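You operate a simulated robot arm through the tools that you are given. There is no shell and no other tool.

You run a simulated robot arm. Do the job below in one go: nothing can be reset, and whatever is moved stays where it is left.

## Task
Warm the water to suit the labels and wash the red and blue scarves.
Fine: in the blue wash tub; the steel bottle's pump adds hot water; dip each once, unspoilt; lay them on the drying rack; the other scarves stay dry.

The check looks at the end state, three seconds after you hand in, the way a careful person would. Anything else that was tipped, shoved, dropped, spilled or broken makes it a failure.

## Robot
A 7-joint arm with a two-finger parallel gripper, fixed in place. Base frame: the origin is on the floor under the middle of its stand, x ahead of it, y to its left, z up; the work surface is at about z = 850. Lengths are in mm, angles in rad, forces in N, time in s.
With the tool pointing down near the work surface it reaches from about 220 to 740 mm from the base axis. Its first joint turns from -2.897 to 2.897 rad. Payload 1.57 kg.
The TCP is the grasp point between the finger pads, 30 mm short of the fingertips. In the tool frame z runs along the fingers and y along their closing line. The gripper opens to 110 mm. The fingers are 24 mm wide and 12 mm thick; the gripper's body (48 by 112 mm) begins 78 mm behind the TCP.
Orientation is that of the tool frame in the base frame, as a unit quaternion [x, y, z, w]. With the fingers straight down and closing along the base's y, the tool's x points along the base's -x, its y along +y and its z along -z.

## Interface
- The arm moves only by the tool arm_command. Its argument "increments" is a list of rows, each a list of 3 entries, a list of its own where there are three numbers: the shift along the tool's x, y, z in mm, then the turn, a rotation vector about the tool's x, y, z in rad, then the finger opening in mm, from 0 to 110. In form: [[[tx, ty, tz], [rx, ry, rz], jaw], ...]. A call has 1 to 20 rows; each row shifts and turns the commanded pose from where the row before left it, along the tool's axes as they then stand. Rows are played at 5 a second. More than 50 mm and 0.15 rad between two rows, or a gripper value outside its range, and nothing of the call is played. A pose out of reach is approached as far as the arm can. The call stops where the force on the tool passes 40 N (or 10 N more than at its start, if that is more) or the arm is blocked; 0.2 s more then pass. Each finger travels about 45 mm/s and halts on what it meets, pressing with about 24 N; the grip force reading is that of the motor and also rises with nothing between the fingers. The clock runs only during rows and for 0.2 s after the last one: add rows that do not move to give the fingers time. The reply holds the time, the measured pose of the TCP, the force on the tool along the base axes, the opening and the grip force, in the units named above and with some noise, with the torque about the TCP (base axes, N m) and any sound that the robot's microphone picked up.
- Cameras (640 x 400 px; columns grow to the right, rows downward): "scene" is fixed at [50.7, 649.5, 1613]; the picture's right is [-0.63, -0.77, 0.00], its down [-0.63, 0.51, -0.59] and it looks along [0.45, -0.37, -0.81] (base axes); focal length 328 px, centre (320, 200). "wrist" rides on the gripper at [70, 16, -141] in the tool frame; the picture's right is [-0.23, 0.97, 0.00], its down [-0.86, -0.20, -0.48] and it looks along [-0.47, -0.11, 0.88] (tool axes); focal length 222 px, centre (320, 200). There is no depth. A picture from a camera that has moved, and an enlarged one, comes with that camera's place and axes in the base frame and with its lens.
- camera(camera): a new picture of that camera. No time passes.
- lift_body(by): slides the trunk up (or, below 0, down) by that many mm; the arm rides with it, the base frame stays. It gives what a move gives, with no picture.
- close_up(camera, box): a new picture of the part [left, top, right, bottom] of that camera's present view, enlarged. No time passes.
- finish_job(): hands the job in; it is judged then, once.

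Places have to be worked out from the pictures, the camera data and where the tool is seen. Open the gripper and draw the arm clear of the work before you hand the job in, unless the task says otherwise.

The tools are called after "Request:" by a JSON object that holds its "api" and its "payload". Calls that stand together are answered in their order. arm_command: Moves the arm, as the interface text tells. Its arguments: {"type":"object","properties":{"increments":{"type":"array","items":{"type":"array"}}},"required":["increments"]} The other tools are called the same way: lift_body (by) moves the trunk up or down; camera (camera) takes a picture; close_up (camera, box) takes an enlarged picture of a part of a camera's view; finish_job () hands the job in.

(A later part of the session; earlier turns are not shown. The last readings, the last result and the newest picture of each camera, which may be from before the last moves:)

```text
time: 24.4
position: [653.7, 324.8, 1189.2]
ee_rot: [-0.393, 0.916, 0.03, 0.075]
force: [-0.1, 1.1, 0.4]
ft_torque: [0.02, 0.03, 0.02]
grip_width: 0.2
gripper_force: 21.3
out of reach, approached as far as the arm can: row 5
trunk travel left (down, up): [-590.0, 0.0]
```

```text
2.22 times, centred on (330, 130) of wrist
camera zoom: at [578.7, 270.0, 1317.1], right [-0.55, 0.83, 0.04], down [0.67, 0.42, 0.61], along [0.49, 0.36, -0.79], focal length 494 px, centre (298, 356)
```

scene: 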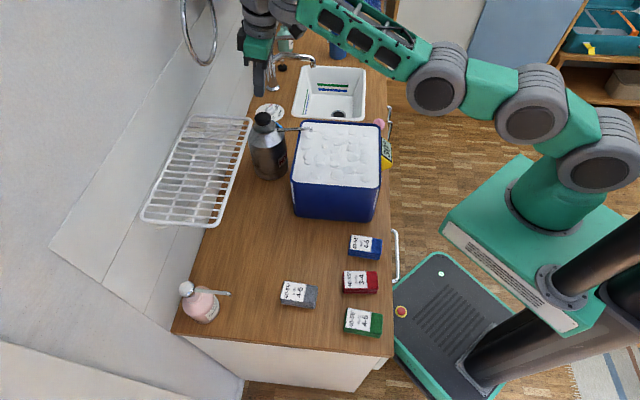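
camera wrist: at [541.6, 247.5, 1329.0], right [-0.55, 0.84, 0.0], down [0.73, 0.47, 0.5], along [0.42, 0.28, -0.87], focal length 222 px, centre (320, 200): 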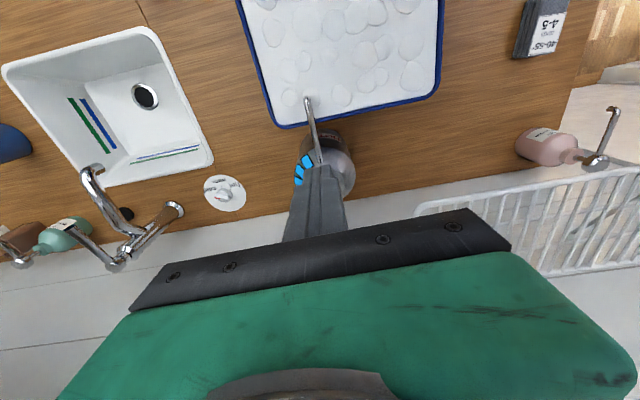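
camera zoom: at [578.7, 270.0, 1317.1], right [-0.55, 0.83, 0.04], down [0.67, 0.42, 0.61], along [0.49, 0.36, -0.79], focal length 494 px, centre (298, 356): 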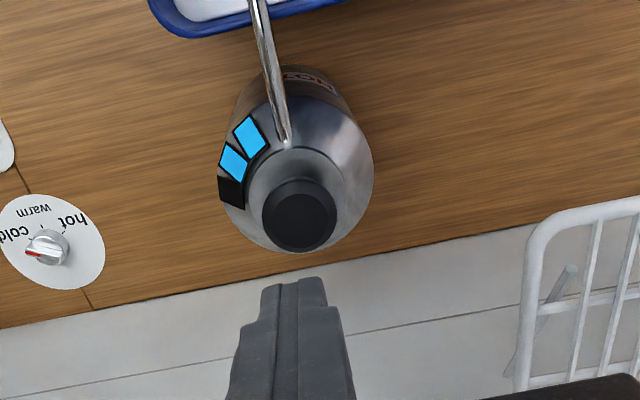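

The bottle shows two bars left and the display 45°. I'll head back to the gauge viewpoint, TCP about (368, 139, 1150), and read the suds.

Request:
{"api": "arm_command", "payload": {"increments": [[[41.65, 9.8, -1.9], [0, 0, 0], 0], [[41.65, 9.8, -1.9], [0, 0, 0], 0], [[41.65, 9.8, -1.9], [0, 0, 0], 0], [[41.65, 9.8, -1.9], [0, 0, 0], 20], [[41.65, 9.8, -1.9], [0, 0, 0], 40], [[41.65, 9.8, -1.9], [0, 0, 0], 60], [[41.65, 9.8, -1.9], [0, 0, 0], 80], [[41.65, 9.8, -1.9], [0, 0, 0], 100], [[0, 0, 0], [0, -0.15, 0], 110], [[0, 0, 0], [0, -0.15, 0], 110], [[0, 0, 0], [0, 0, 0], 110]]}}

Request:
{"api": "camera", "payload": {"camera": "wrist"}}

Request:
{"api": "close_up", "payload": {"camera": "wrist", "box": [220, 45, 412, 165]}}

Request:
{"api": "camera", "payload": {"camera": "scene"}}

```text
time: 26.8
position: [664.3, 318.6, 1217.7]
ee_rot: [-0.384, 0.894, 0.09, 0.212]
force: [0.5, -0.4, -0.2]
ft_torque: [0.0, 0.01, -0.01]
grip_width: 109.9
gripper_force: 0.0
out of reach, approached as far as the arm can: row 1, 2, 3, 4, 5, 6, 7, 8, 9
trunk travel left (down, up): [-590.0, 0.0]
```

```text
taken
camera wrist: at [565.1, 237.8, 1313.0], right [-0.57, 0.82, 0.1], down [0.52, 0.26, 0.81], along [0.64, 0.51, -0.58], focal length 222 px, centre (320, 200)
```

wrist: 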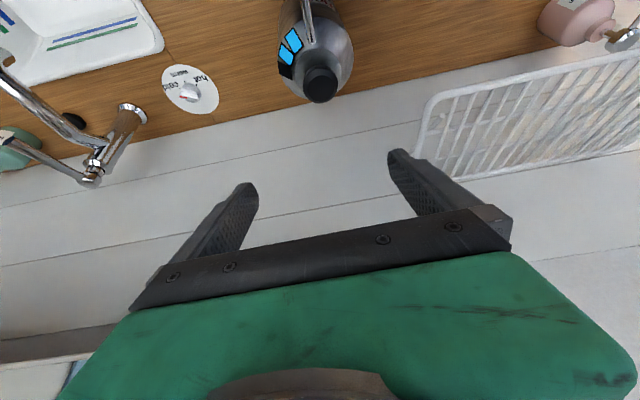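

```text
3.33 times, centred on (316, 105) of wrist
camera zoom: at [565.1, 237.8, 1313.0], right [-0.57, 0.82, 0.1], down [0.52, 0.26, 0.81], along [0.64, 0.51, -0.58], focal length 740 px, centre (333, 517)
```

zoom: 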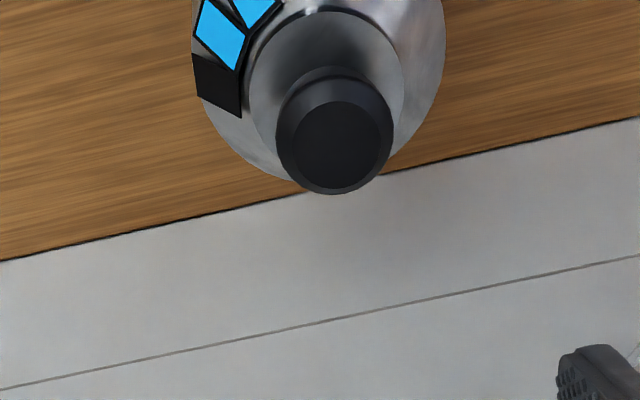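

```text
taken
```

scene: 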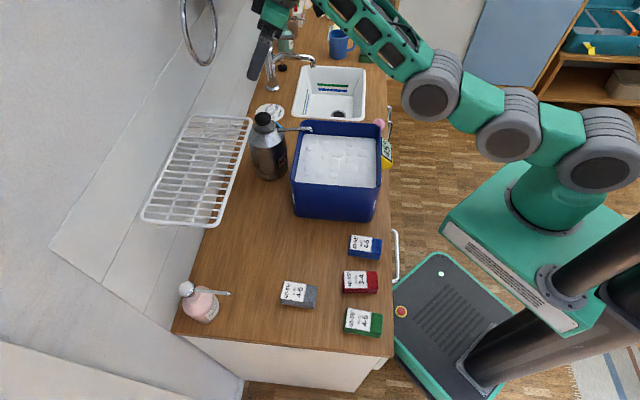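

The fully stretched arm could not fold back along that line, but the extra tilt has now pulled the wrist in. I'll test a short retreat of two rows.

Request:
{"api": "arm_command", "payload": {"increments": [[[18, 5, -5], [0, 0, 0], 110], [[18, 5, -5], [0, 0, 0], 110], [[0, 0, 0], [0, 0, 0], 110]]}}

```text
time: 27.6
position: [647.8, 308.1, 1216.5]
ee_rot: [-0.384, 0.895, 0.089, 0.211]
force: [-0.7, -0.4, 0.2]
ft_torque: [0.01, 0.0, -0.01]
grip_width: 109.8
gripper_force: 0.1
out of reach, approached as far as the arm can: row 2
trunk travel left (down, up): [-590.0, 0.0]
```

It moved one row's worth, so small steps may let it fold out of the stretched posture. I'll retreat in steps of about 9 mm.

Request:
{"api": "arm_command", "payload": {"increments": [[[9, 2.5, 2], [0, 0, 0], 110], [[9, 2.5, 2], [0, 0, 0], 110], [[9, 2.5, 2], [0, 0, 0], 110], [[9, 2.5, 2], [0, 0, 0], 110], [[9, 2.5, 2], [0, 0, 0], 110], [[9, 2.5, 2], [0, 0, 0], 110], [[0, 0, 0], [0, 0, 0], 110]]}}

```text
time: 29.2
position: [654.5, 309.1, 1193.3]
ee_rot: [-0.384, 0.895, 0.09, 0.21]
force: [-0.6, -0.1, 0.2]
ft_torque: [0.0, -0.01, 0.01]
grip_width: 109.9
gripper_force: 0.0
out of reach, approached as far as the arm can: row 1, 2, 3, 4, 5, 6
trunk travel left (down, up): [-590.0, 0.0]
```

The arm is sliding along its reach boundary. Moving straight down brings the wrist closer to the shoulder, so I'll drop about 45 mm; the cap is still about 90 mm below the tips.

Request:
{"api": "arm_command", "payload": {"increments": [[[6.7, 0, 13.4], [0, 0, 0], 110], [[6.7, 0, 13.4], [0, 0, 0], 110], [[6.7, 0, 13.4], [0, 0, 0], 110], [[0, 0, 0], [0, 0, 0], 110]]}}

Request:
{"api": "camera", "payload": {"camera": "scene"}}

```text
time: 30.2
position: [656.8, 307.0, 1173.7]
ee_rot: [-0.386, 0.896, 0.088, 0.204]
force: [0.2, 1.2, 0.7]
ft_torque: [0.0, 0.06, -0.02]
grip_width: 109.9
gripper_force: 0.0
out of reach, approached as far as the arm can: row 2, 3
trunk travel left (down, up): [-590.0, 0.0]
```

```text
taken
```

scene: 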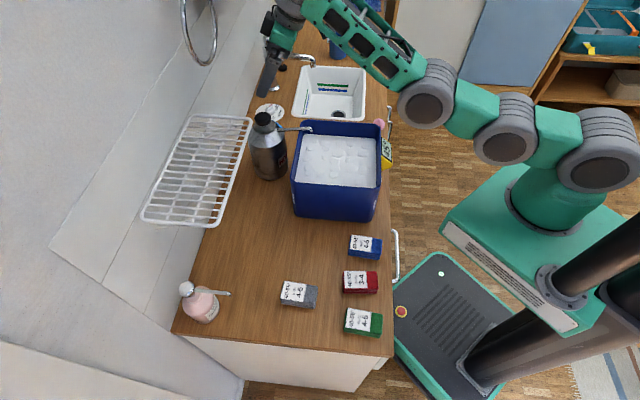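

Still constrained, and not by reach, so the elbow configuration may be at a joint limit. I'll look at the arm's posture closely before moving further.

Request:
{"api": "close_up", "payload": {"camera": "scene", "box": [240, 0, 640, 250]}}

Request:
{"api": "camera", "payload": {"camera": "wrist"}}

```text
1.60 times, centred on (440, 125) of scene
camera zoom: at [50.7, 649.5, 1613.0], right [-0.63, -0.77, 0.0], down [-0.63, 0.51, -0.59], along [0.45, -0.37, -0.81], focal length 524 px, centre (128, 320)
```

zoom: 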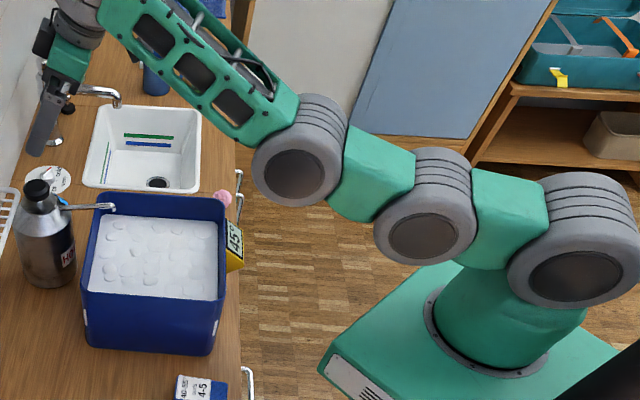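

```text
taken
camera wrist: at [560.0, 227.8, 1269.9], right [-0.57, 0.82, 0.1], down [0.53, 0.27, 0.8], along [0.63, 0.51, -0.59], focal length 222 px, centre (320, 200)
```

wrist: 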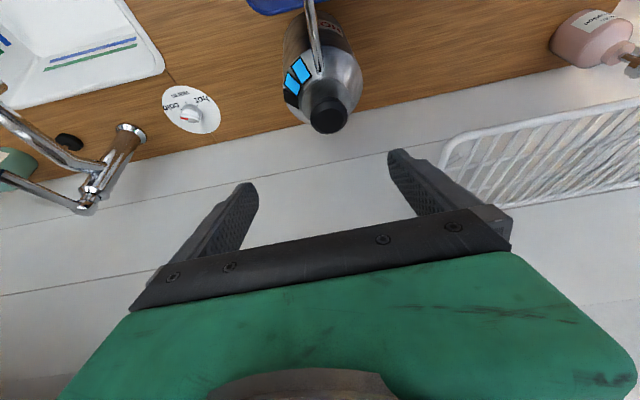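

The elbow has gone past straight and the elbow joint sits at its limit, so it cannot fold inward. I'll untilt in place, which stretches the arm back through straight, and see whether it comes back onto the proper side.

Request:
{"api": "arm_command", "payload": {"increments": [[[0, 0, 0], [0, 0.1, 0], 110], [[0, 0, 0], [0, 0.1, 0], 110], [[0, 0, 0], [0, 0.1, 0], 110], [[0, 0, 0], [0, 0, 0], 110]]}}

Request:
{"api": "camera", "payload": {"camera": "scene"}}

```text
time: 31.2
position: [656.7, 306.6, 1174.3]
ee_rot: [-0.394, 0.916, 0.032, 0.075]
force: [-0.5, -0.1, 0.2]
ft_torque: [0.03, -0.02, 0.03]
grip_width: 109.9
gripper_force: 0.0
trunk travel left (down, up): [-590.0, 0.0]
```

```text
taken
```

scene: 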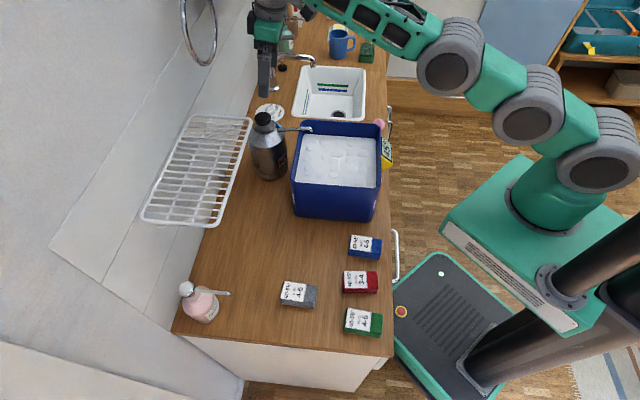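

The elbow now looks higher, on the normal side. I'll test a small inward retreat with the current tilt of about 0.163.

Request:
{"api": "arm_command", "payload": {"increments": [[[20, 0, 0], [0, 0, 0], 110], [[20, 0, 0], [0, 0, 0], 110], [[0, 0, 0], [0, 0, 0], 110]]}}

```text
time: 32.0
position: [630.1, 279.8, 1165.9]
ee_rot: [-0.393, 0.916, 0.031, 0.074]
force: [-0.5, 0.1, 0.4]
ft_torque: [0.03, 0.01, -0.04]
grip_width: 110.0
gripper_force: 0.2
trunk travel left (down, up): [-590.0, 0.0]
```

That freed it. Now I'll go to the gauge viewpoint at about (368, 139, 1150).

Request:
{"api": "arm_command", "payload": {"increments": [[[40.2, 13.2, -4.3], [0, 0, 0], 110], [[40.2, 13.2, -4.3], [0, 0, 0], 110], [[40.2, 13.2, -4.3], [0, 0, 0], 110], [[40.2, 13.2, -4.3], [0, 0, 0], 110], [[40.2, 13.2, -4.3], [0, 0, 0], 110], [[40.2, 13.2, -4.3], [0, 0, 0], 110], [[40.2, 13.2, -4.3], [0, 0, 0], 110], [[0, 0, 0], [0, -0.15, 0], 110], [[0, 0, 0], [0, -0.15, 0], 110], [[0, 0, 0], [0, 0, 0], 110]]}}

Request:
{"api": "camera", "payload": {"camera": "wrist"}}

Request:
{"api": "close_up", "payload": {"camera": "wrist", "box": [220, 45, 412, 165]}}

```text
time: 34.2
position: [386.6, 154.2, 1304.5]
ee_rot: [-0.402, 0.891, 0.09, 0.189]
force: [-0.6, 0.1, 0.4]
ft_torque: [0.01, -0.01, 0.01]
grip_width: 109.9
gripper_force: 0.1
out of reach, approached as far as the arm can: row 3, 5, 6, 7, 8, 9
trunk travel left (down, up): [-590.0, 0.0]
```

```text
taken
camera wrist: at [295.4, 73.0, 1404.7], right [-0.59, 0.8, 0.1], down [0.54, 0.3, 0.78], along [0.6, 0.52, -0.61], focal length 222 px, centre (320, 200)
```

wrist: 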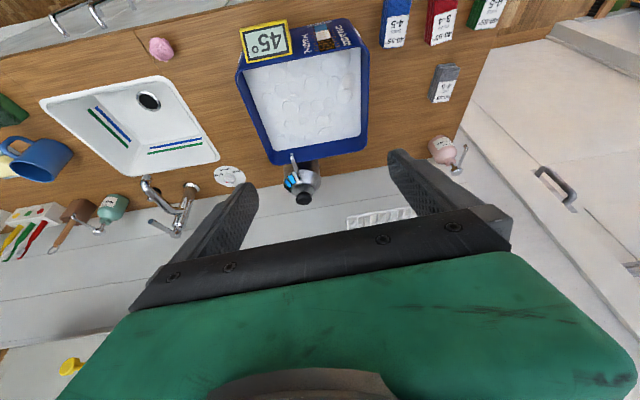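

```text
3.33 times, centred on (316, 105) of wrist
camera zoom: at [295.4, 73.0, 1404.7], right [-0.59, 0.8, 0.1], down [0.54, 0.3, 0.78], along [0.6, 0.52, -0.61], focal length 740 px, centre (333, 517)
```

zoom: 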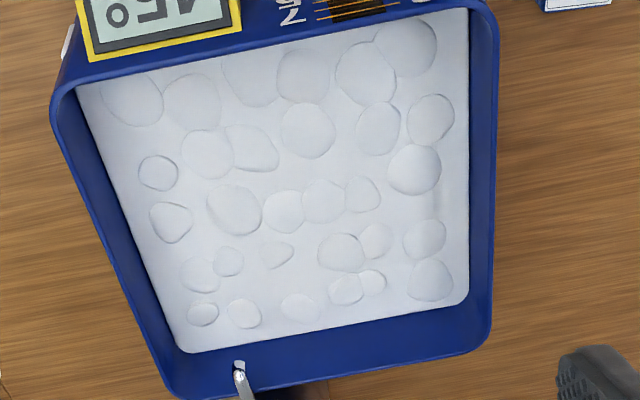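

It stopped higher than commanded at z ≈ 1305, another posture limit. I'll look at the arm again; from this view the suds gauge is only partly visible.

Request:
{"api": "camera", "payload": {"camera": "scene"}}

Request:
{"api": "close_up", "payload": {"camera": "wrist", "box": [230, 10, 380, 80]}}

```text
taken
```

scene: 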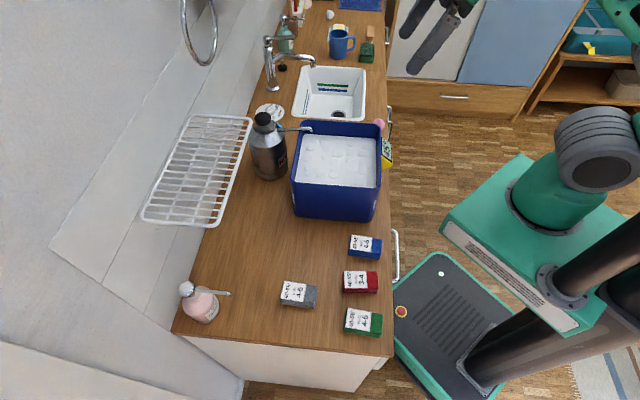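

```text
4.27 times, centred on (305, 45) of wrist
camera zoom: at [295.4, 73.0, 1404.7], right [-0.59, 0.8, 0.1], down [0.54, 0.3, 0.78], along [0.6, 0.52, -0.61], focal length 948 px, centre (384, 861)
```

zoom: 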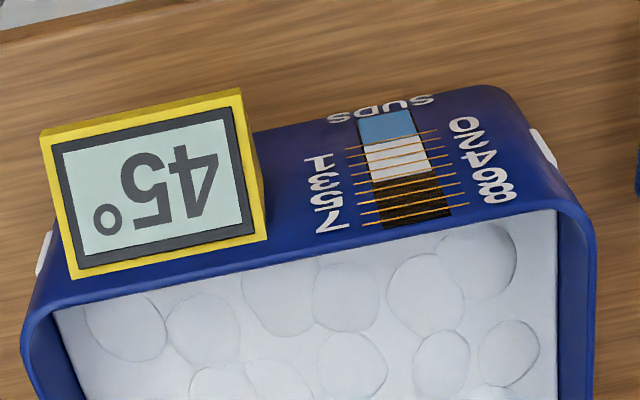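

The gauge is readable here, so I'll enlarge it more.

Request:
{"api": "close_up", "payload": {"camera": "wrist", "box": [300, 28, 355, 66]}}

```text
10.53 times, centred on (328, 47) of wrist
camera zoom: at [295.4, 73.0, 1404.7], right [-0.59, 0.8, 0.1], down [0.54, 0.3, 0.78], along [0.6, 0.52, -0.61], focal length 2338 px, centre (241, 1810)
```

zoom: 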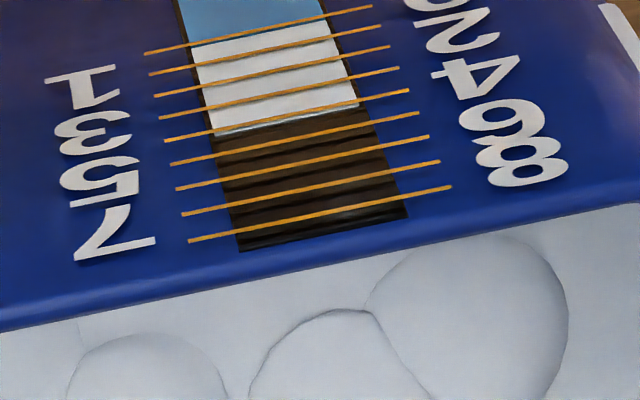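

The suds gauge reads about 4 with the water at 45°, which suits both labels, so I'll wash blue first and then red. Blue is at about (278, 314) with its long axis at 42° and red at about (218, 386) at 50°. I'll set a 0.25 tilt and a 42° yaw here first.

Request:
{"api": "arm_command", "payload": {"increments": [[[0, 0, 0], [0.0458, 0, 0.102], 110], [[0, 0, 0], [0, 0.087, 0], 110], [[0, 0, 0], [0, 0.087, 0], 110], [[0, 0, 10], [0, 0, 0], 100], [[0, 0, 0], [0, 0, 0], 90]]}}

```text
time: 35.4
position: [391.2, 140.6, 1309.3]
ee_rot: [-0.338, 0.93, 0.052, 0.135]
force: [0.3, -0.3, -0.1]
ft_torque: [0.02, -0.02, 0.01]
grip_width: 90.3
gripper_force: 0.1
out of reach, approached as far as the arm can: row 1
trunk travel left (down, up): [-590.0, 0.0]
```

Row 1 complained again but the orientation came out at yaw 40° and tilt 0.29. I'll try moving toward the point above the blue scarf in small pieces and watch the behaviour.

Request:
{"api": "arm_command", "payload": {"increments": [[[0, 20, 20], [0, 0, 0], 90], [[0, 20, 20], [0, 0, 0], 90], [[0, 20, 20], [0, 0, 0], 90], [[0, 0, 0], [0, 0, 0], 90]]}}

Request:
{"api": "camera", "payload": {"camera": "scene"}}

```text
time: 36.4
position: [363.2, 199.8, 1254.0]
ee_rot: [-0.339, 0.93, 0.051, 0.133]
force: [0.2, 0.5, 0.3]
ft_torque: [-0.03, -0.01, 0.04]
grip_width: 90.1
gripper_force: 0.1
out of reach, approached as far as the arm can: row 3
trunk travel left (down, up): [-590.0, 0.0]
```

```text
taken
```

scene: 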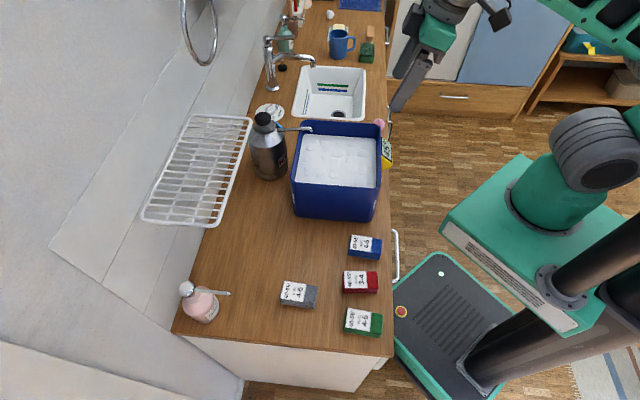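

It's tracking within a few mm, so I'll continue to the point above the blue scarf, TCP about (269, 305, 1050), in moderate steps.

Request:
{"api": "arm_command", "payload": {"increments": [[[7.7, 17.6, 24.3], [0, 0, 0], 90], [[7.7, 17.6, 24.3], [0, 0, 0], 90], [[7.7, 17.6, 24.3], [0, 0, 0], 90], [[7.7, 17.6, 24.3], [0, 0, 0], 90], [[7.7, 17.6, 24.3], [0, 0, 0], 90], [[7.7, 17.6, 24.3], [0, 0, 0], 90], [[7.7, 17.6, 24.3], [0, 0, 0], 90], [[7.7, 17.6, 24.3], [0, 0, 0], 90], [[0, 0, 0], [0, 0, 0], 90]]}}

Request:
{"api": "camera", "payload": {"camera": "scene"}}

Request:
{"api": "camera", "payload": {"camera": "wrist"}}

```text
time: 38.4
position: [296.1, 276.0, 1149.3]
ee_rot: [-0.339, 0.929, 0.051, 0.135]
force: [-0.3, -0.7, -1.1]
ft_torque: [-0.02, 0.03, 0.0]
grip_width: 90.2
gripper_force: 0.0
out of reach, approached as far as the arm can: row 1, 2, 3, 4, 5
trunk travel left (down, up): [-590.0, 0.0]
```

```text
taken
```

scene: 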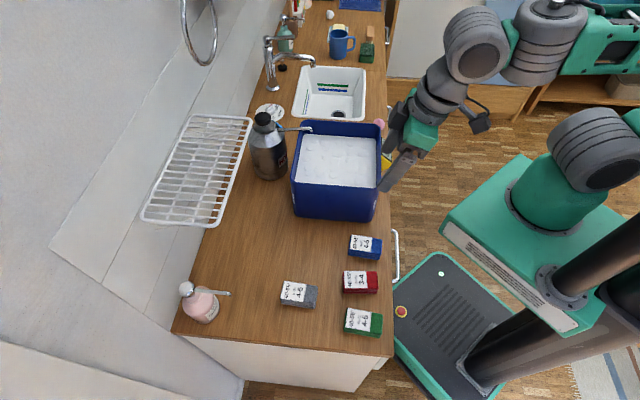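

```text
taken
camera wrist: at [204.1, 219.3, 1264.4], right [-0.46, 0.88, 0.07], down [0.65, 0.29, 0.7], along [0.6, 0.37, -0.71], focal length 222 px, centre (320, 200)
```

wrist: 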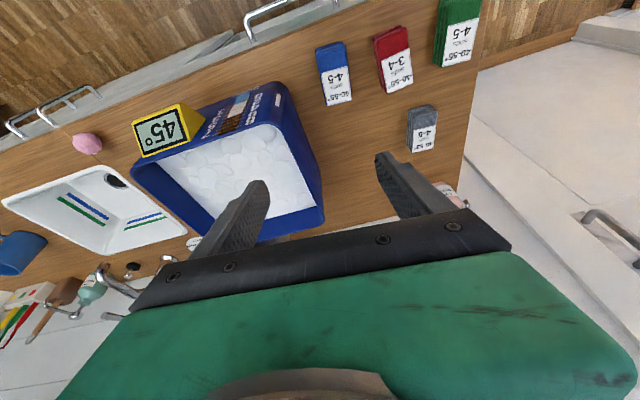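

The last rows were fine and it is now at (296, 276, 1149). I'll continue down to about (269, 305, 1000).

Request:
{"api": "arm_command", "payload": {"increments": [[[8.8, 7.9, 28.5], [0, 0, 0], 90], [[8.8, 7.9, 28.5], [0, 0, 0], 90], [[8.8, 7.9, 28.5], [0, 0, 0], 90], [[8.8, 7.9, 28.5], [0, 0, 0], 90], [[8.8, 7.9, 28.5], [0, 0, 0], 90], [[0, 0, 0], [0, 0, 0], 90]]}}

Request:
{"api": "camera", "payload": {"camera": "wrist"}}

```text
time: 39.8
position: [274.0, 307.5, 997.9]
ee_rot: [-0.339, 0.93, 0.051, 0.135]
force: [0.4, 0.3, 0.5]
ft_torque: [-0.01, -0.01, 0.03]
grip_width: 90.2
gripper_force: 0.1
trunk travel left (down, up): [-590.0, 0.0]
```

```text
taken
camera wrist: at [181.5, 250.1, 1112.7], right [-0.46, 0.88, 0.07], down [0.65, 0.29, 0.7], along [0.6, 0.37, -0.71], focal length 222 px, centre (320, 200)
```

wrist: 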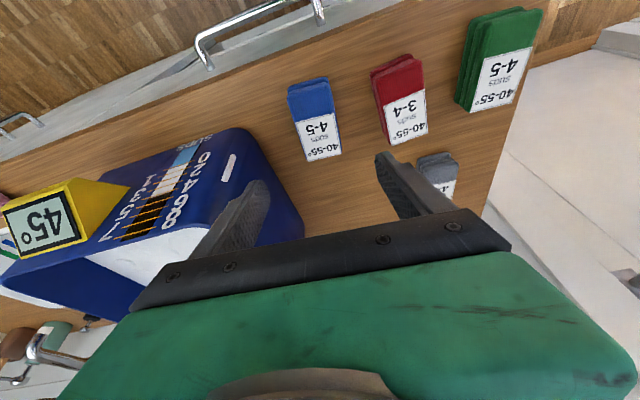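

Good tracking now. I'll enlarge the gauge and the blue scarf to refine positions.

Request:
{"api": "close_up", "payload": {"camera": "wrist", "box": [90, 125, 250, 245]}}

Request:
{"api": "close_up", "payload": {"camera": "wrist", "box": [250, 40, 450, 190]}}

```text
3.33 times, centred on (170, 185) of wrist
camera zoom: at [181.5, 250.1, 1112.7], right [-0.46, 0.88, 0.07], down [0.65, 0.29, 0.7], along [0.6, 0.37, -0.71], focal length 740 px, centre (820, 250)
```

zoom: 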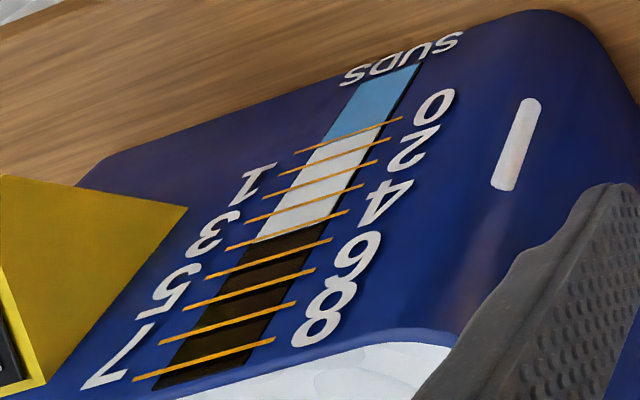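

```text
2.67 times, centred on (350, 115) of wrist
camera zoom: at [181.5, 250.1, 1112.7], right [-0.46, 0.88, 0.07], down [0.65, 0.29, 0.7], along [0.6, 0.37, -0.71], focal length 592 px, centre (240, 427)
```

zoom: 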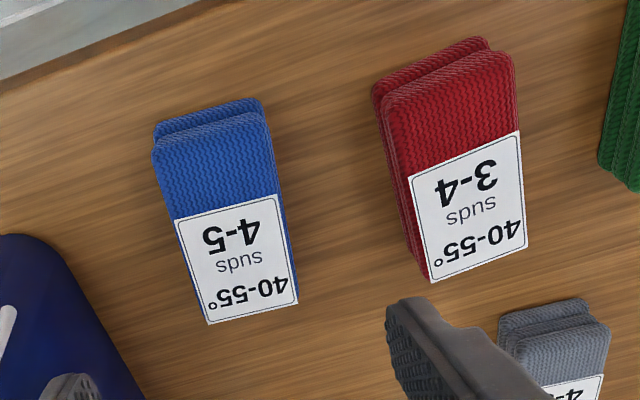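

The gauge is steady at about 4. Blue's centre is at about (278.5, 314.5) at 40–41°, matching the current yaw. I'll descend to grasp it slightly inward of centre with the fingertips a few mm above the counter.

Request:
{"api": "arm_command", "payload": {"increments": [[[8, 0.7, 25], [0, 0, 0], 76], [[9, 0.7, 30], [0, 0, 0], 76], [[9, 0.7, 25], [0, 0, 0], 76], [[5.2, 0, 15], [0, 0, 0], 76], [[0, 0, 0], [0, 0, 0], 76]]}}

Request:
{"api": "close_up", "payload": {"camera": "scene", "box": [320, 170, 420, 300]}}

Request:
{"api": "camera", "payload": {"camera": "wrist"}}

```text
time: 41.0
position: [268.5, 309.1, 899.1]
ee_rot: [-0.339, 0.93, 0.05, 0.136]
force: [0.4, -0.2, -0.6]
ft_torque: [0.05, -0.03, -0.01]
grip_width: 75.8
gripper_force: 0.1
trunk travel left (down, up): [-590.0, 0.0]
```

```text
3.08 times, centred on (370, 235) of scene
camera zoom: at [50.7, 649.5, 1613.0], right [-0.63, -0.77, 0.0], down [-0.63, 0.51, -0.59], along [0.45, -0.37, -0.81], focal length 1008 px, centre (166, 92)
```

zoom: 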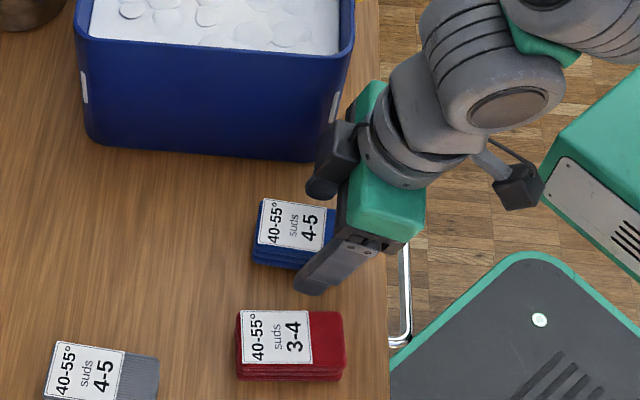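

```text
taken
camera wrist: at [175.9, 251.5, 1014.6], right [-0.46, 0.89, 0.07], down [0.65, 0.29, 0.7], along [0.6, 0.37, -0.71], focal length 222 px, centre (320, 200)
```

wrist: 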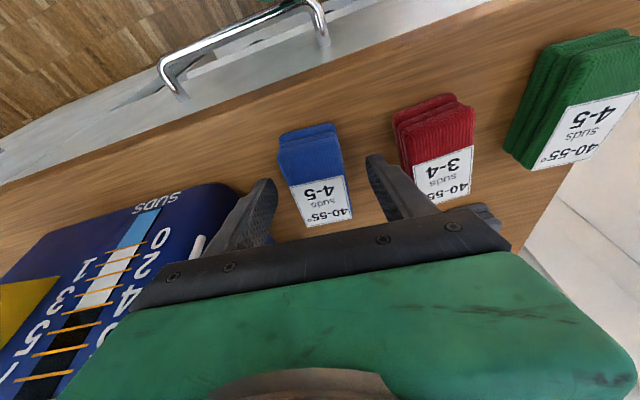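

The fingers straddle the blue scarf cleanly. I'll lower 11 mm more and close.

Request:
{"api": "arm_command", "payload": {"increments": [[[3.1, 0, 10.6], [0, 0, 0], 76], [[0, 0, 0], [0, 0, 0], 60], [[0, 0, 0], [0, 0, 0], 45], [[0, 0, 0], [0, 0, 0], 30], [[0, 0, 0], [0, 0, 0], 30], [[0, 0, 0], [0, 0, 0], 30]]}}

Request:
{"api": "close_up", "payload": {"camera": "scene", "box": [320, 170, 420, 300]}}

Request:
{"api": "camera", "payload": {"camera": "wrist"}}

```text
time: 42.4
position: [267.6, 309.6, 889.8]
ee_rot: [-0.339, 0.93, 0.052, 0.135]
force: [0.3, 0.8, 0.5]
ft_torque: [-0.02, -0.01, 0.02]
grip_width: 45.0
gripper_force: 24.8
trunk travel left (down, up): [-590.0, 0.0]
```

```text
3.08 times, centred on (370, 235) of scene
camera zoom: at [50.7, 649.5, 1613.0], right [-0.63, -0.77, 0.0], down [-0.63, 0.51, -0.59], along [0.45, -0.37, -0.81], focal length 1008 px, centre (166, 92)
```

zoom: 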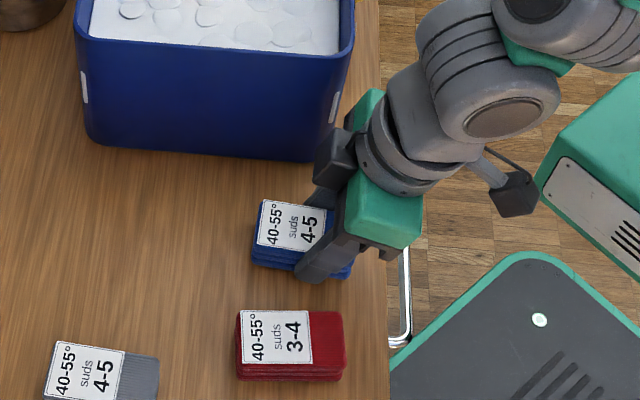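

```text
taken
camera wrist: at [175.9, 251.1, 1004.1], right [-0.46, 0.88, 0.07], down [0.65, 0.29, 0.7], along [0.6, 0.37, -0.71], focal length 222 px, centre (320, 200)
```

wrist: 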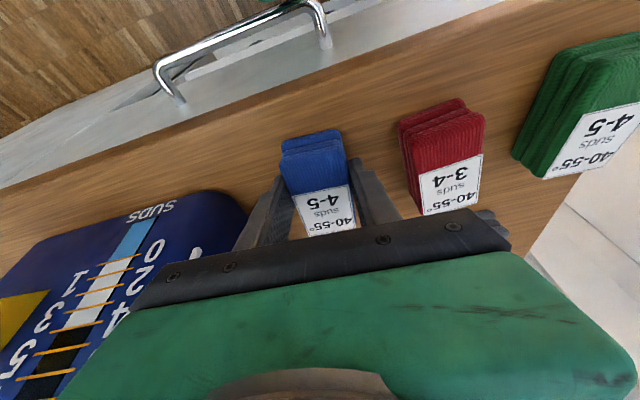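

The blue scarf is gripped at 45 mm. I'll lift it straight up to z ≈ 1110, clear of the tub rim at 1011.

Request:
{"api": "arm_command", "payload": {"increments": [[[-4.3, 0, -14.4], [0, 0, 0], 30], [[-10.5, 0, -35.2], [0, 0, 0], 30], [[-10.5, 0, -35.2], [0, 0, 0], 30], [[-10.5, 0, -35.2], [0, 0, 0], 30], [[-10.5, 0, -35.2], [0, 0, 0], 30], [[-10.5, 0, -35.2], [0, 0, 0], 30], [[-5.7, 0, -19.2], [0, 0, 0], 30], [[0, 0, 0], [0, 0, 0], 30]]}}

Request:
{"api": "camera", "payload": {"camera": "scene"}}

Request:
{"api": "camera", "payload": {"camera": "wrist"}}

```text
time: 44.2
position: [271.5, 305.6, 1107.5]
ee_rot: [-0.339, 0.929, 0.052, 0.135]
force: [0.6, -0.5, -0.8]
ft_torque: [-0.01, 0.02, 0.03]
grip_width: 45.2
gripper_force: 23.8
trunk travel left (down, up): [-590.0, 0.0]
```

```text
taken
```

scene: 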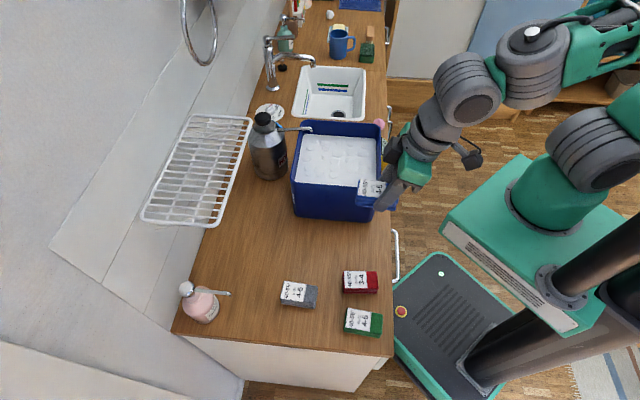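

```text
taken
camera wrist: at [178.8, 248.5, 1223.0], right [-0.46, 0.88, 0.07], down [0.65, 0.29, 0.7], along [0.6, 0.37, -0.71], focal length 222 px, centre (320, 200)
```

wrist: 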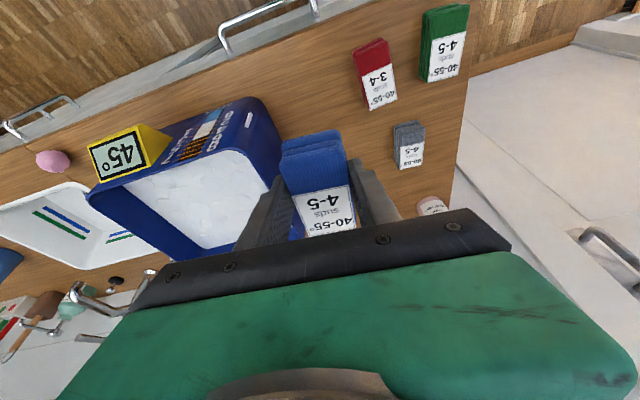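

Blue is securely held. I'll carry it over the tub to TCP about (488, 264, 1110), squaring the yaw to the tub and easing the tilt to about 0.22.

Request:
{"api": "arm_command", "payload": {"increments": [[[-22.4, -28.6, 6.1], [0, 0, 0], 30], [[-22.4, -28.6, 6.1], [0, 0, 0], 30], [[-22.4, -28.6, 6.1], [0, 0, 0], 30], [[-22.4, -28.6, 6.1], [0, 0, 0], 30], [[-22.4, -28.6, 6.1], [0, 0, 0], 30], [[-22.4, -28.6, 6.1], [0, 0, 0], 30], [[0, 0, 0], [-0.0257, 0, -0.0864], 30], [[0, 0, 0], [0, 0.065, 0], 30], [[0, 0, 0], [0, 0, 0], 30]]}}

Request:
{"api": "camera", "payload": {"camera": "scene"}}

Request:
{"api": "camera", "payload": {"camera": "wrist"}}

```text
time: 46.2
position: [486.6, 264.3, 1108.4]
ee_rot: [-0.382, 0.917, 0.045, 0.103]
force: [0.4, 0.2, -0.1]
ft_torque: [0.0, 0.02, -0.01]
grip_width: 45.0
gripper_force: 24.3
trunk travel left (down, up): [-590.0, 0.0]
```

```text
taken
```

scene: 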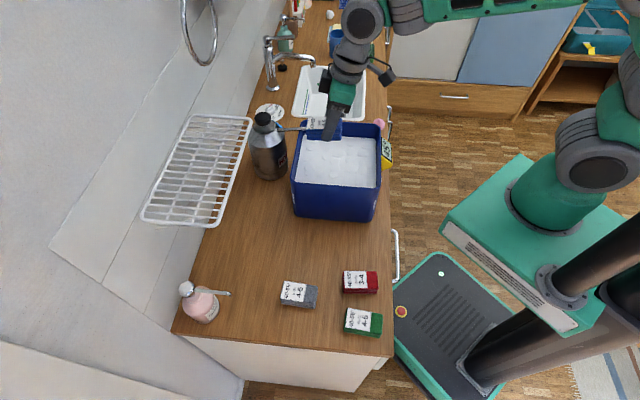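

```text
taken
camera wrist: at [405.5, 204.5, 1231.1], right [-0.54, 0.84, 0.05], down [0.65, 0.37, 0.66], along [0.53, 0.39, -0.75], focal length 222 px, centre (320, 200)
```

wrist: 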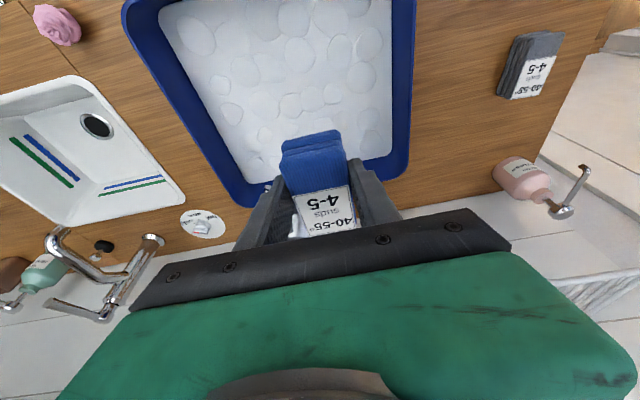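

It tracked exactly to (487, 264, 1108), and the spout is clear of the scarf and hand. I'll descend straight down in one go, to scarf bottom about 5–8 mm above the tub floor and TCP z ≈ 906.

Request:
{"api": "arm_command", "payload": {"increments": [[[8.9, 0, 38.9], [0, 0, 0], 30], [[8.9, 0, 38.9], [0, 0, 0], 30], [[8.9, 0, 38.9], [0, 0, 0], 30], [[6.7, 0, 29.2], [0, 0, 0], 30], [[4.5, 0, 19.5], [0, 0, 0], 30], [[3.4, 0, 14.6], [0, 0, 0], 30], [[2.2, 0, 9.7], [0, 0, 0], 30], [[0, 0, 0], [0, 0, 0], 30]]}}

Request:
{"api": "camera", "payload": {"camera": "scene"}}

Request:
{"api": "camera", "payload": {"camera": "wrist"}}

```text
time: 48.0
position: [484.6, 265.3, 914.7]
ee_rot: [-0.382, 0.917, 0.045, 0.104]
force: [0.3, -0.6, -0.1]
ft_torque: [-0.01, -0.01, 0.0]
grip_width: 44.9
gripper_force: 23.7
trunk travel left (down, up): [-590.0, 0.0]
```

```text
taken
```

scene: 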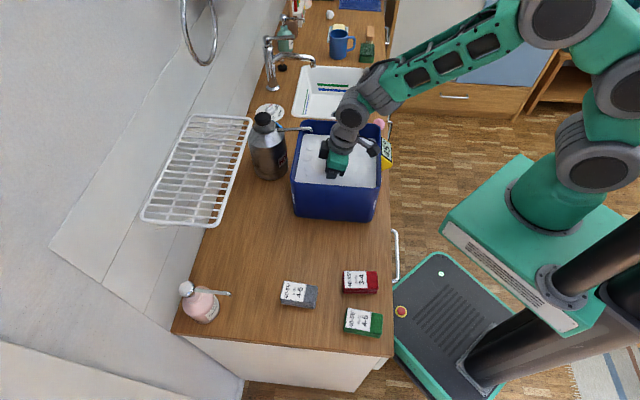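

```text
taken
camera wrist: at [404.3, 205.8, 1037.3], right [-0.54, 0.84, 0.05], down [0.65, 0.37, 0.66], along [0.53, 0.39, -0.75], focal length 222 px, centre (320, 200)
```

wrist: 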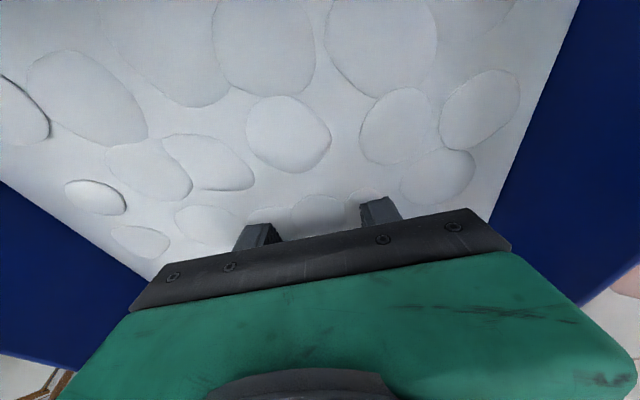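

The scarf is under the foam with no contact forces. I'll lower 9 mm more to be sure it is fully in the water, and read the display.

Request:
{"api": "arm_command", "payload": {"increments": [[[1.1, 0, 4.9], [0, 0, 0], 30], [[0.9, 0, 3.9], [0, 0, 0], 30], [[0, 0, 0], [0, 0, 0], 30], [[0, 0, 0], [0, 0, 0], 30]]}}

Request:
{"api": "close_up", "payload": {"camera": "scene", "box": [280, 90, 410, 190]}}

```text
time: 49.0
position: [484.7, 266.1, 908.1]
ee_rot: [-0.382, 0.917, 0.045, 0.103]
force: [0.2, -0.2, -1.1]
ft_torque: [-0.03, 0.06, -0.03]
grip_width: 45.3
gripper_force: 24.0
trunk travel left (down, up): [-590.0, 0.0]
```

```text
4.00 times, centred on (345, 140) of scene
camera zoom: at [50.7, 649.5, 1613.0], right [-0.63, -0.77, 0.0], down [-0.63, 0.51, -0.59], along [0.45, -0.37, -0.81], focal length 1310 px, centre (220, 440)
```

zoom: 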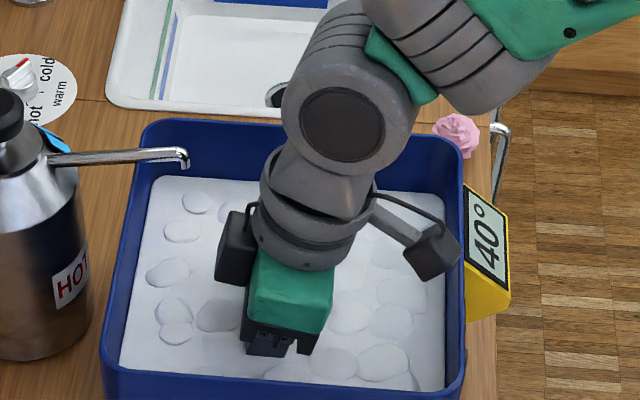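

The dip cooled the bath from 45° to 40°, and blue went in at 45°. I'll lift it straight out now.

Request:
{"api": "arm_command", "payload": {"increments": [[[-4.5, 0, -19.5], [0, 0, 0], 30], [[-8.9, 0, -38.9], [0, 0, 0], 30], [[-8.9, 0, -38.9], [0, 0, 0], 30], [[-8.9, 0, -38.9], [0, 0, 0], 30], [[-8.9, 0, -38.9], [0, 0, 0], 30], [[-8.9, 0, -38.9], [0, 0, 0], 30], [[-8.9, 0, -38.9], [0, 0, 0], 30], [[0, 0, 0], [0, 0, 0], 30]]}}

Request:
{"api": "camera", "payload": {"camera": "wrist"}}

Request:
{"api": "camera", "payload": {"camera": "scene"}}

```text
time: 50.8
position: [483.5, 264.4, 1167.3]
ee_rot: [-0.382, 0.917, 0.045, 0.103]
force: [-0.1, -0.7, -0.1]
ft_torque: [0.0, 0.02, 0.02]
grip_width: 44.8
gripper_force: 23.9
trunk travel left (down, up): [-590.0, 0.0]
```

```text
taken
camera wrist: at [402.0, 205.0, 1289.5], right [-0.54, 0.84, 0.05], down [0.66, 0.37, 0.66], along [0.53, 0.39, -0.75], focal length 222 px, centre (320, 200)
```

wrist: 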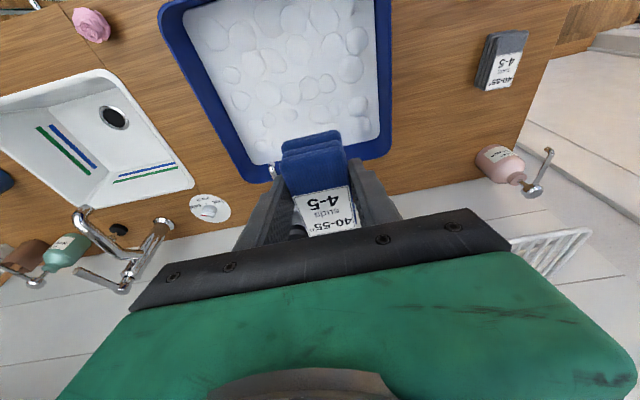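

```text
taken
```

scene: 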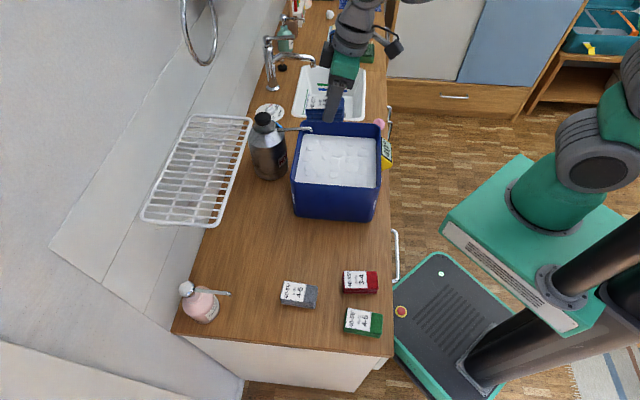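

Blue is out and looks wet, and the tub, bottle and other scarves are undisturbed. I'll tilt to about 0.4, rise, and carry it to above the rack at about (555, 495, 1227).

Request:
{"api": "arm_command", "payload": {"increments": [[[0, 0, 0], [0, -0.09, 0], 30], [[0, 0, 0], [0, -0.09, 0], 30], [[-17.5, 0, -41.4], [0, 0, 0], 30], [[-29, 16, 9.9], [0, 0, 0], 30], [[-29, 16, 9.9], [0, 0, 0], 30], [[-29, 16, 9.9], [0, 0, 0], 30], [[-29, 16, 9.9], [0, 0, 0], 30], [[-29, 16, 9.9], [0, 0, 0], 30], [[0, 0, 0], [0, 0, 0], 30]]}}

Request:
{"api": "camera", "payload": {"camera": "scene"}}

Request:
{"api": "camera", "payload": {"camera": "wrist"}}

```text
time: 52.8
position: [536.7, 434.1, 1221.0]
ee_rot: [-0.376, 0.904, 0.078, 0.186]
force: [-0.2, -0.8, -0.4]
ft_torque: [-0.01, 0.02, 0.02]
grip_width: 45.2
gripper_force: 23.5
trunk travel left (down, up): [-590.0, 0.0]
```

```text
taken
```

scene: 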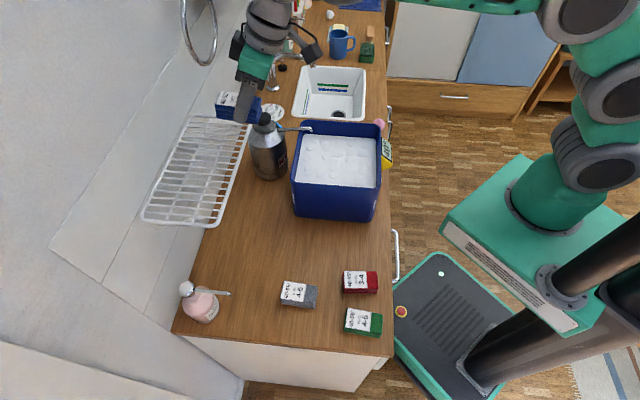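

```text
taken
camera wrist: at [441.2, 359.0, 1323.2], right [-0.54, 0.83, 0.09], down [0.56, 0.28, 0.78], along [0.62, 0.48, -0.62], focal length 222 px, centre (320, 200)
```

wrist: 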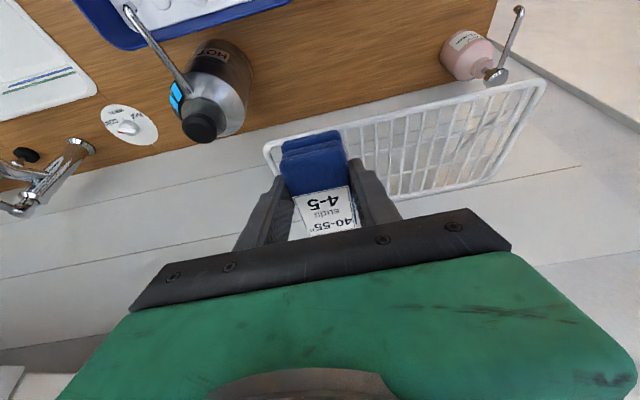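

Rack corners computed from this view agree with my earlier estimate: near edge (588, 407) to (394, 598) at z ≈ 1128. I'll move to TCP about (556, 491), lower to z ≈ 1185 and set the tilt to 0.3 so the scarf is level.

Request:
{"api": "arm_command", "payload": {"increments": [[[-23.7, 13.4, 13.5], [0, 0, 0], 30], [[-23.7, 13.4, 13.5], [0, 0, 0], 30], [[11.8, 0, 27.5], [0, 0, 0], 30], [[0, 0, 0], [0, 0.1, 0], 30], [[0, 0, 0], [0, 0, 0], 30]]}}

Request:
{"api": "camera", "payload": {"camera": "wrist"}}

Request:
{"api": "close_up", "payload": {"camera": "scene", "box": [130, 40, 330, 240]}}

```text
time: 54.0
position: [556.6, 488.6, 1185.9]
ee_rot: [-0.38, 0.912, 0.06, 0.14]
force: [-0.4, -1.0, -0.8]
ft_torque: [-0.03, -0.01, 0.01]
grip_width: 45.0
gripper_force: 24.1
trunk travel left (down, up): [-590.0, 0.0]
```

```text
taken
camera wrist: at [468.4, 421.4, 1300.5], right [-0.54, 0.84, 0.07], down [0.62, 0.34, 0.71], along [0.57, 0.43, -0.7], focal length 222 px, centre (320, 200)
```

wrist: 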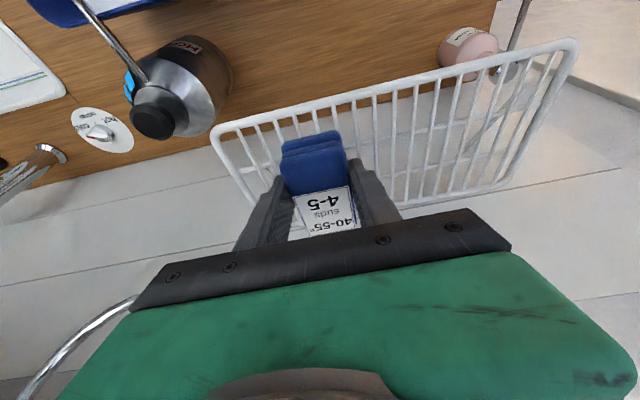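

```text
2.00 times, centred on (230, 140) of scene
camera zoom: at [50.7, 649.5, 1613.0], right [-0.63, -0.77, 0.0], down [-0.63, 0.51, -0.59], along [0.45, -0.37, -0.81], focal length 655 px, centre (500, 320)
```

zoom: 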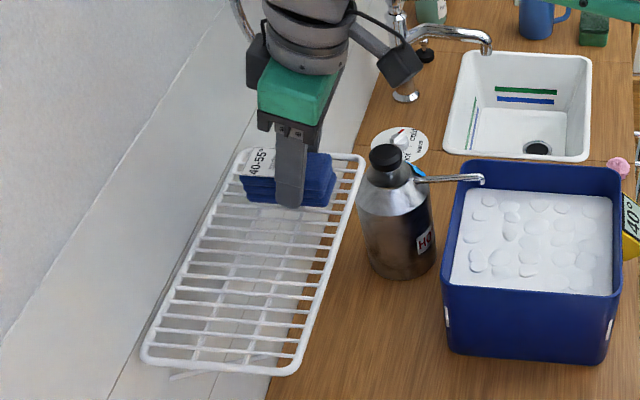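

Blue is positioned over the rack, fully within its outline. I'll lower 14 mm, then go in small steps feeling for contact.

Request:
{"api": "arm_command", "payload": {"increments": [[[2.1, 0, 6.7], [0, 0, 0], 30], [[2.1, 0, 6.7], [0, 0, 0], 30], [[0.6, 0, 1.9], [0, 0, 0], 30], [[0, 0, 0], [0, 0, 0], 30]]}}

Request:
{"api": "close_up", "payload": {"camera": "scene", "box": [180, 70, 280, 170]}}

```text
time: 55.0
position: [555.5, 486.0, 1171.1]
ee_rot: [-0.381, 0.912, 0.061, 0.14]
force: [1.2, 1.4, -1.0]
ft_torque: [0.0, -0.04, -0.01]
grip_width: 45.1
gripper_force: 23.9
trunk travel left (down, up): [-590.0, 0.0]
```

```text
4.00 times, centred on (230, 120) of scene
camera zoom: at [50.7, 649.5, 1613.0], right [-0.63, -0.77, 0.0], down [-0.63, 0.51, -0.59], along [0.45, -0.37, -0.81], focal length 1310 px, centre (680, 520)
```

zoom: 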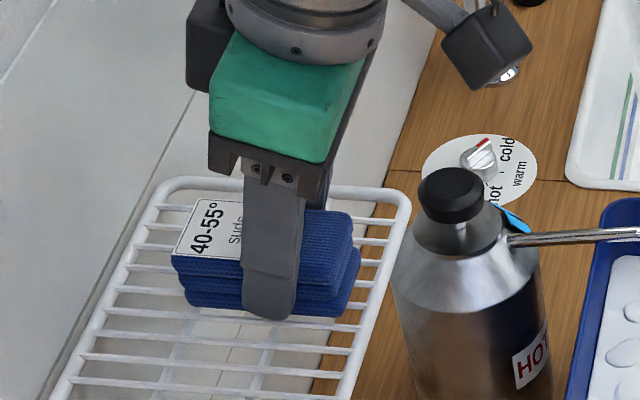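

It's very close to the rods. I'll lower a few more mm in small steps.

Request:
{"api": "arm_command", "payload": {"increments": [[[0.5, 0, 1.4], [0, 0, 0], 30], [[0.5, 0, 1.4], [0, 0, 0], 30], [[0, 0, 0], [0, 0, 0], 30]]}}

```text
time: 55.8
position: [556.0, 486.6, 1169.3]
ee_rot: [-0.38, 0.912, 0.061, 0.141]
force: [0.8, 1.9, 3.4]
ft_torque: [-0.11, -0.01, 0.02]
grip_width: 45.1
gripper_force: 24.0
trunk travel left (down, up): [-590.0, 0.0]
```

The upward force of about 3.4 N shows the scarf is resting on the rods. I'll open the fingers gently and check.

Request:
{"api": "arm_command", "payload": {"increments": [[[0, 0, 0], [0, 0, 0], 48], [[0, 0, 0], [0, 0, 0], 54], [[0, 0, 0], [0, 0, 0], 62], [[0, 0, 0], [0, 0, 0], 68], [[0, 0, 0], [0, 0, 0], 68]]}}

Request:
{"api": "close_up", "payload": {"camera": "scene", "box": [180, 70, 280, 170]}}

Request:
{"api": "camera", "payload": {"camera": "wrist"}}

```text
time: 57.0
position: [556.9, 486.1, 1168.0]
ee_rot: [-0.38, 0.912, 0.06, 0.14]
force: [0.6, -0.8, -0.4]
ft_torque: [0.01, 0.02, 0.0]
grip_width: 67.8
gripper_force: 0.0
trunk travel left (down, up): [-590.0, 0.0]
```

```text
4.00 times, centred on (230, 120) of scene
camera zoom: at [50.7, 649.5, 1613.0], right [-0.63, -0.77, 0.0], down [-0.63, 0.51, -0.59], along [0.45, -0.37, -0.81], focal length 1310 px, centre (680, 520)
```

zoom: 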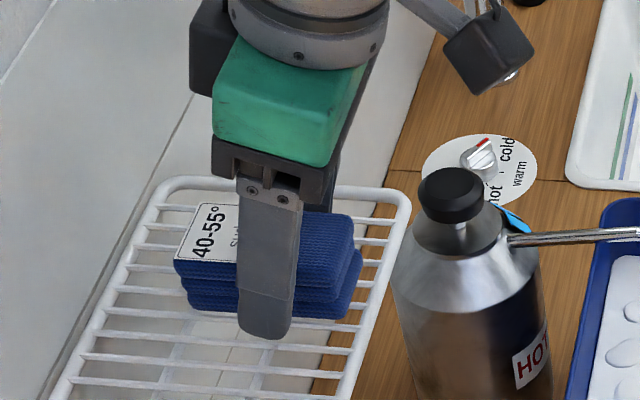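

```text
taken
camera wrist: at [468.4, 419.9, 1281.7], right [-0.54, 0.84, 0.07], down [0.62, 0.34, 0.71], along [0.57, 0.43, -0.7], focal length 222 px, centre (320, 200)
```

wrist: 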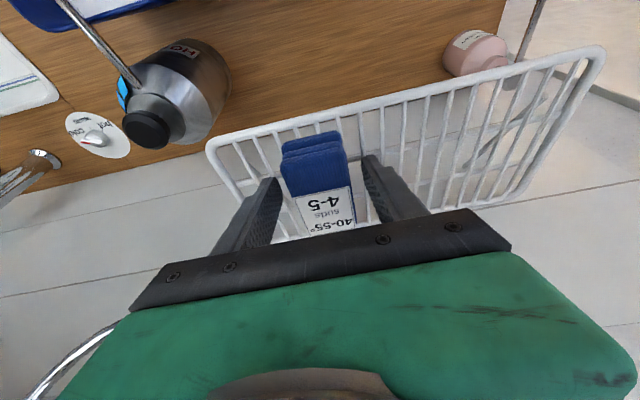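

Blue lies flat on the rack. I'll back off along the tool axis, then retreat inward at height.

Request:
{"api": "arm_command", "payload": {"increments": [[[0, 0, -15], [0, 0, 0], 68], [[0, 0, -20], [0, 0, 0], 68], [[0, 0, -20], [0, 0, 0], 68], [[20, 0, 0], [0, 0, 0], 68], [[30, 0, 0], [0, 0, 0], 76], [[35, 0, 0], [0, 0, 0], 76], [[35, 0, 0], [0, 0, 0], 76], [[0, 0, 0], [0, 0, 0], 76]]}}

Request:
{"api": "camera", "payload": {"camera": "scene"}}

Request:
{"api": "camera", "payload": {"camera": "wrist"}}

```text
time: 58.8
position: [461.0, 393.9, 1182.6]
ee_rot: [-0.38, 0.912, 0.06, 0.14]
force: [0.0, 0.5, 0.7]
ft_torque: [0.0, -0.01, -0.05]
grip_width: 76.1
gripper_force: 0.1
trunk travel left (down, up): [-590.0, 0.0]
```

```text
taken
```

scene: 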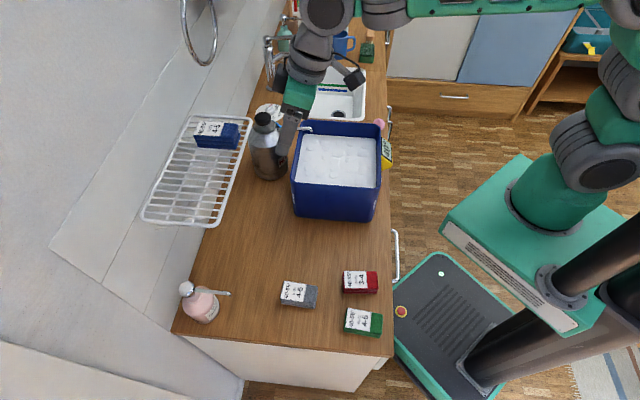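

```text
taken
camera wrist: at [373.5, 327.0, 1296.7], right [-0.54, 0.84, 0.07], down [0.62, 0.34, 0.71], along [0.57, 0.43, -0.7], focal length 222 px, centre (320, 200)
```

wrist: 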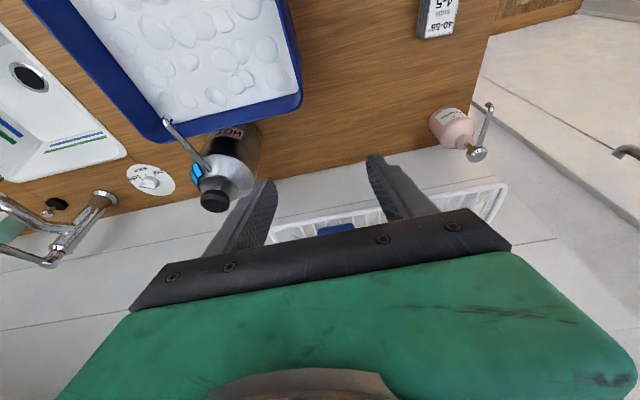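

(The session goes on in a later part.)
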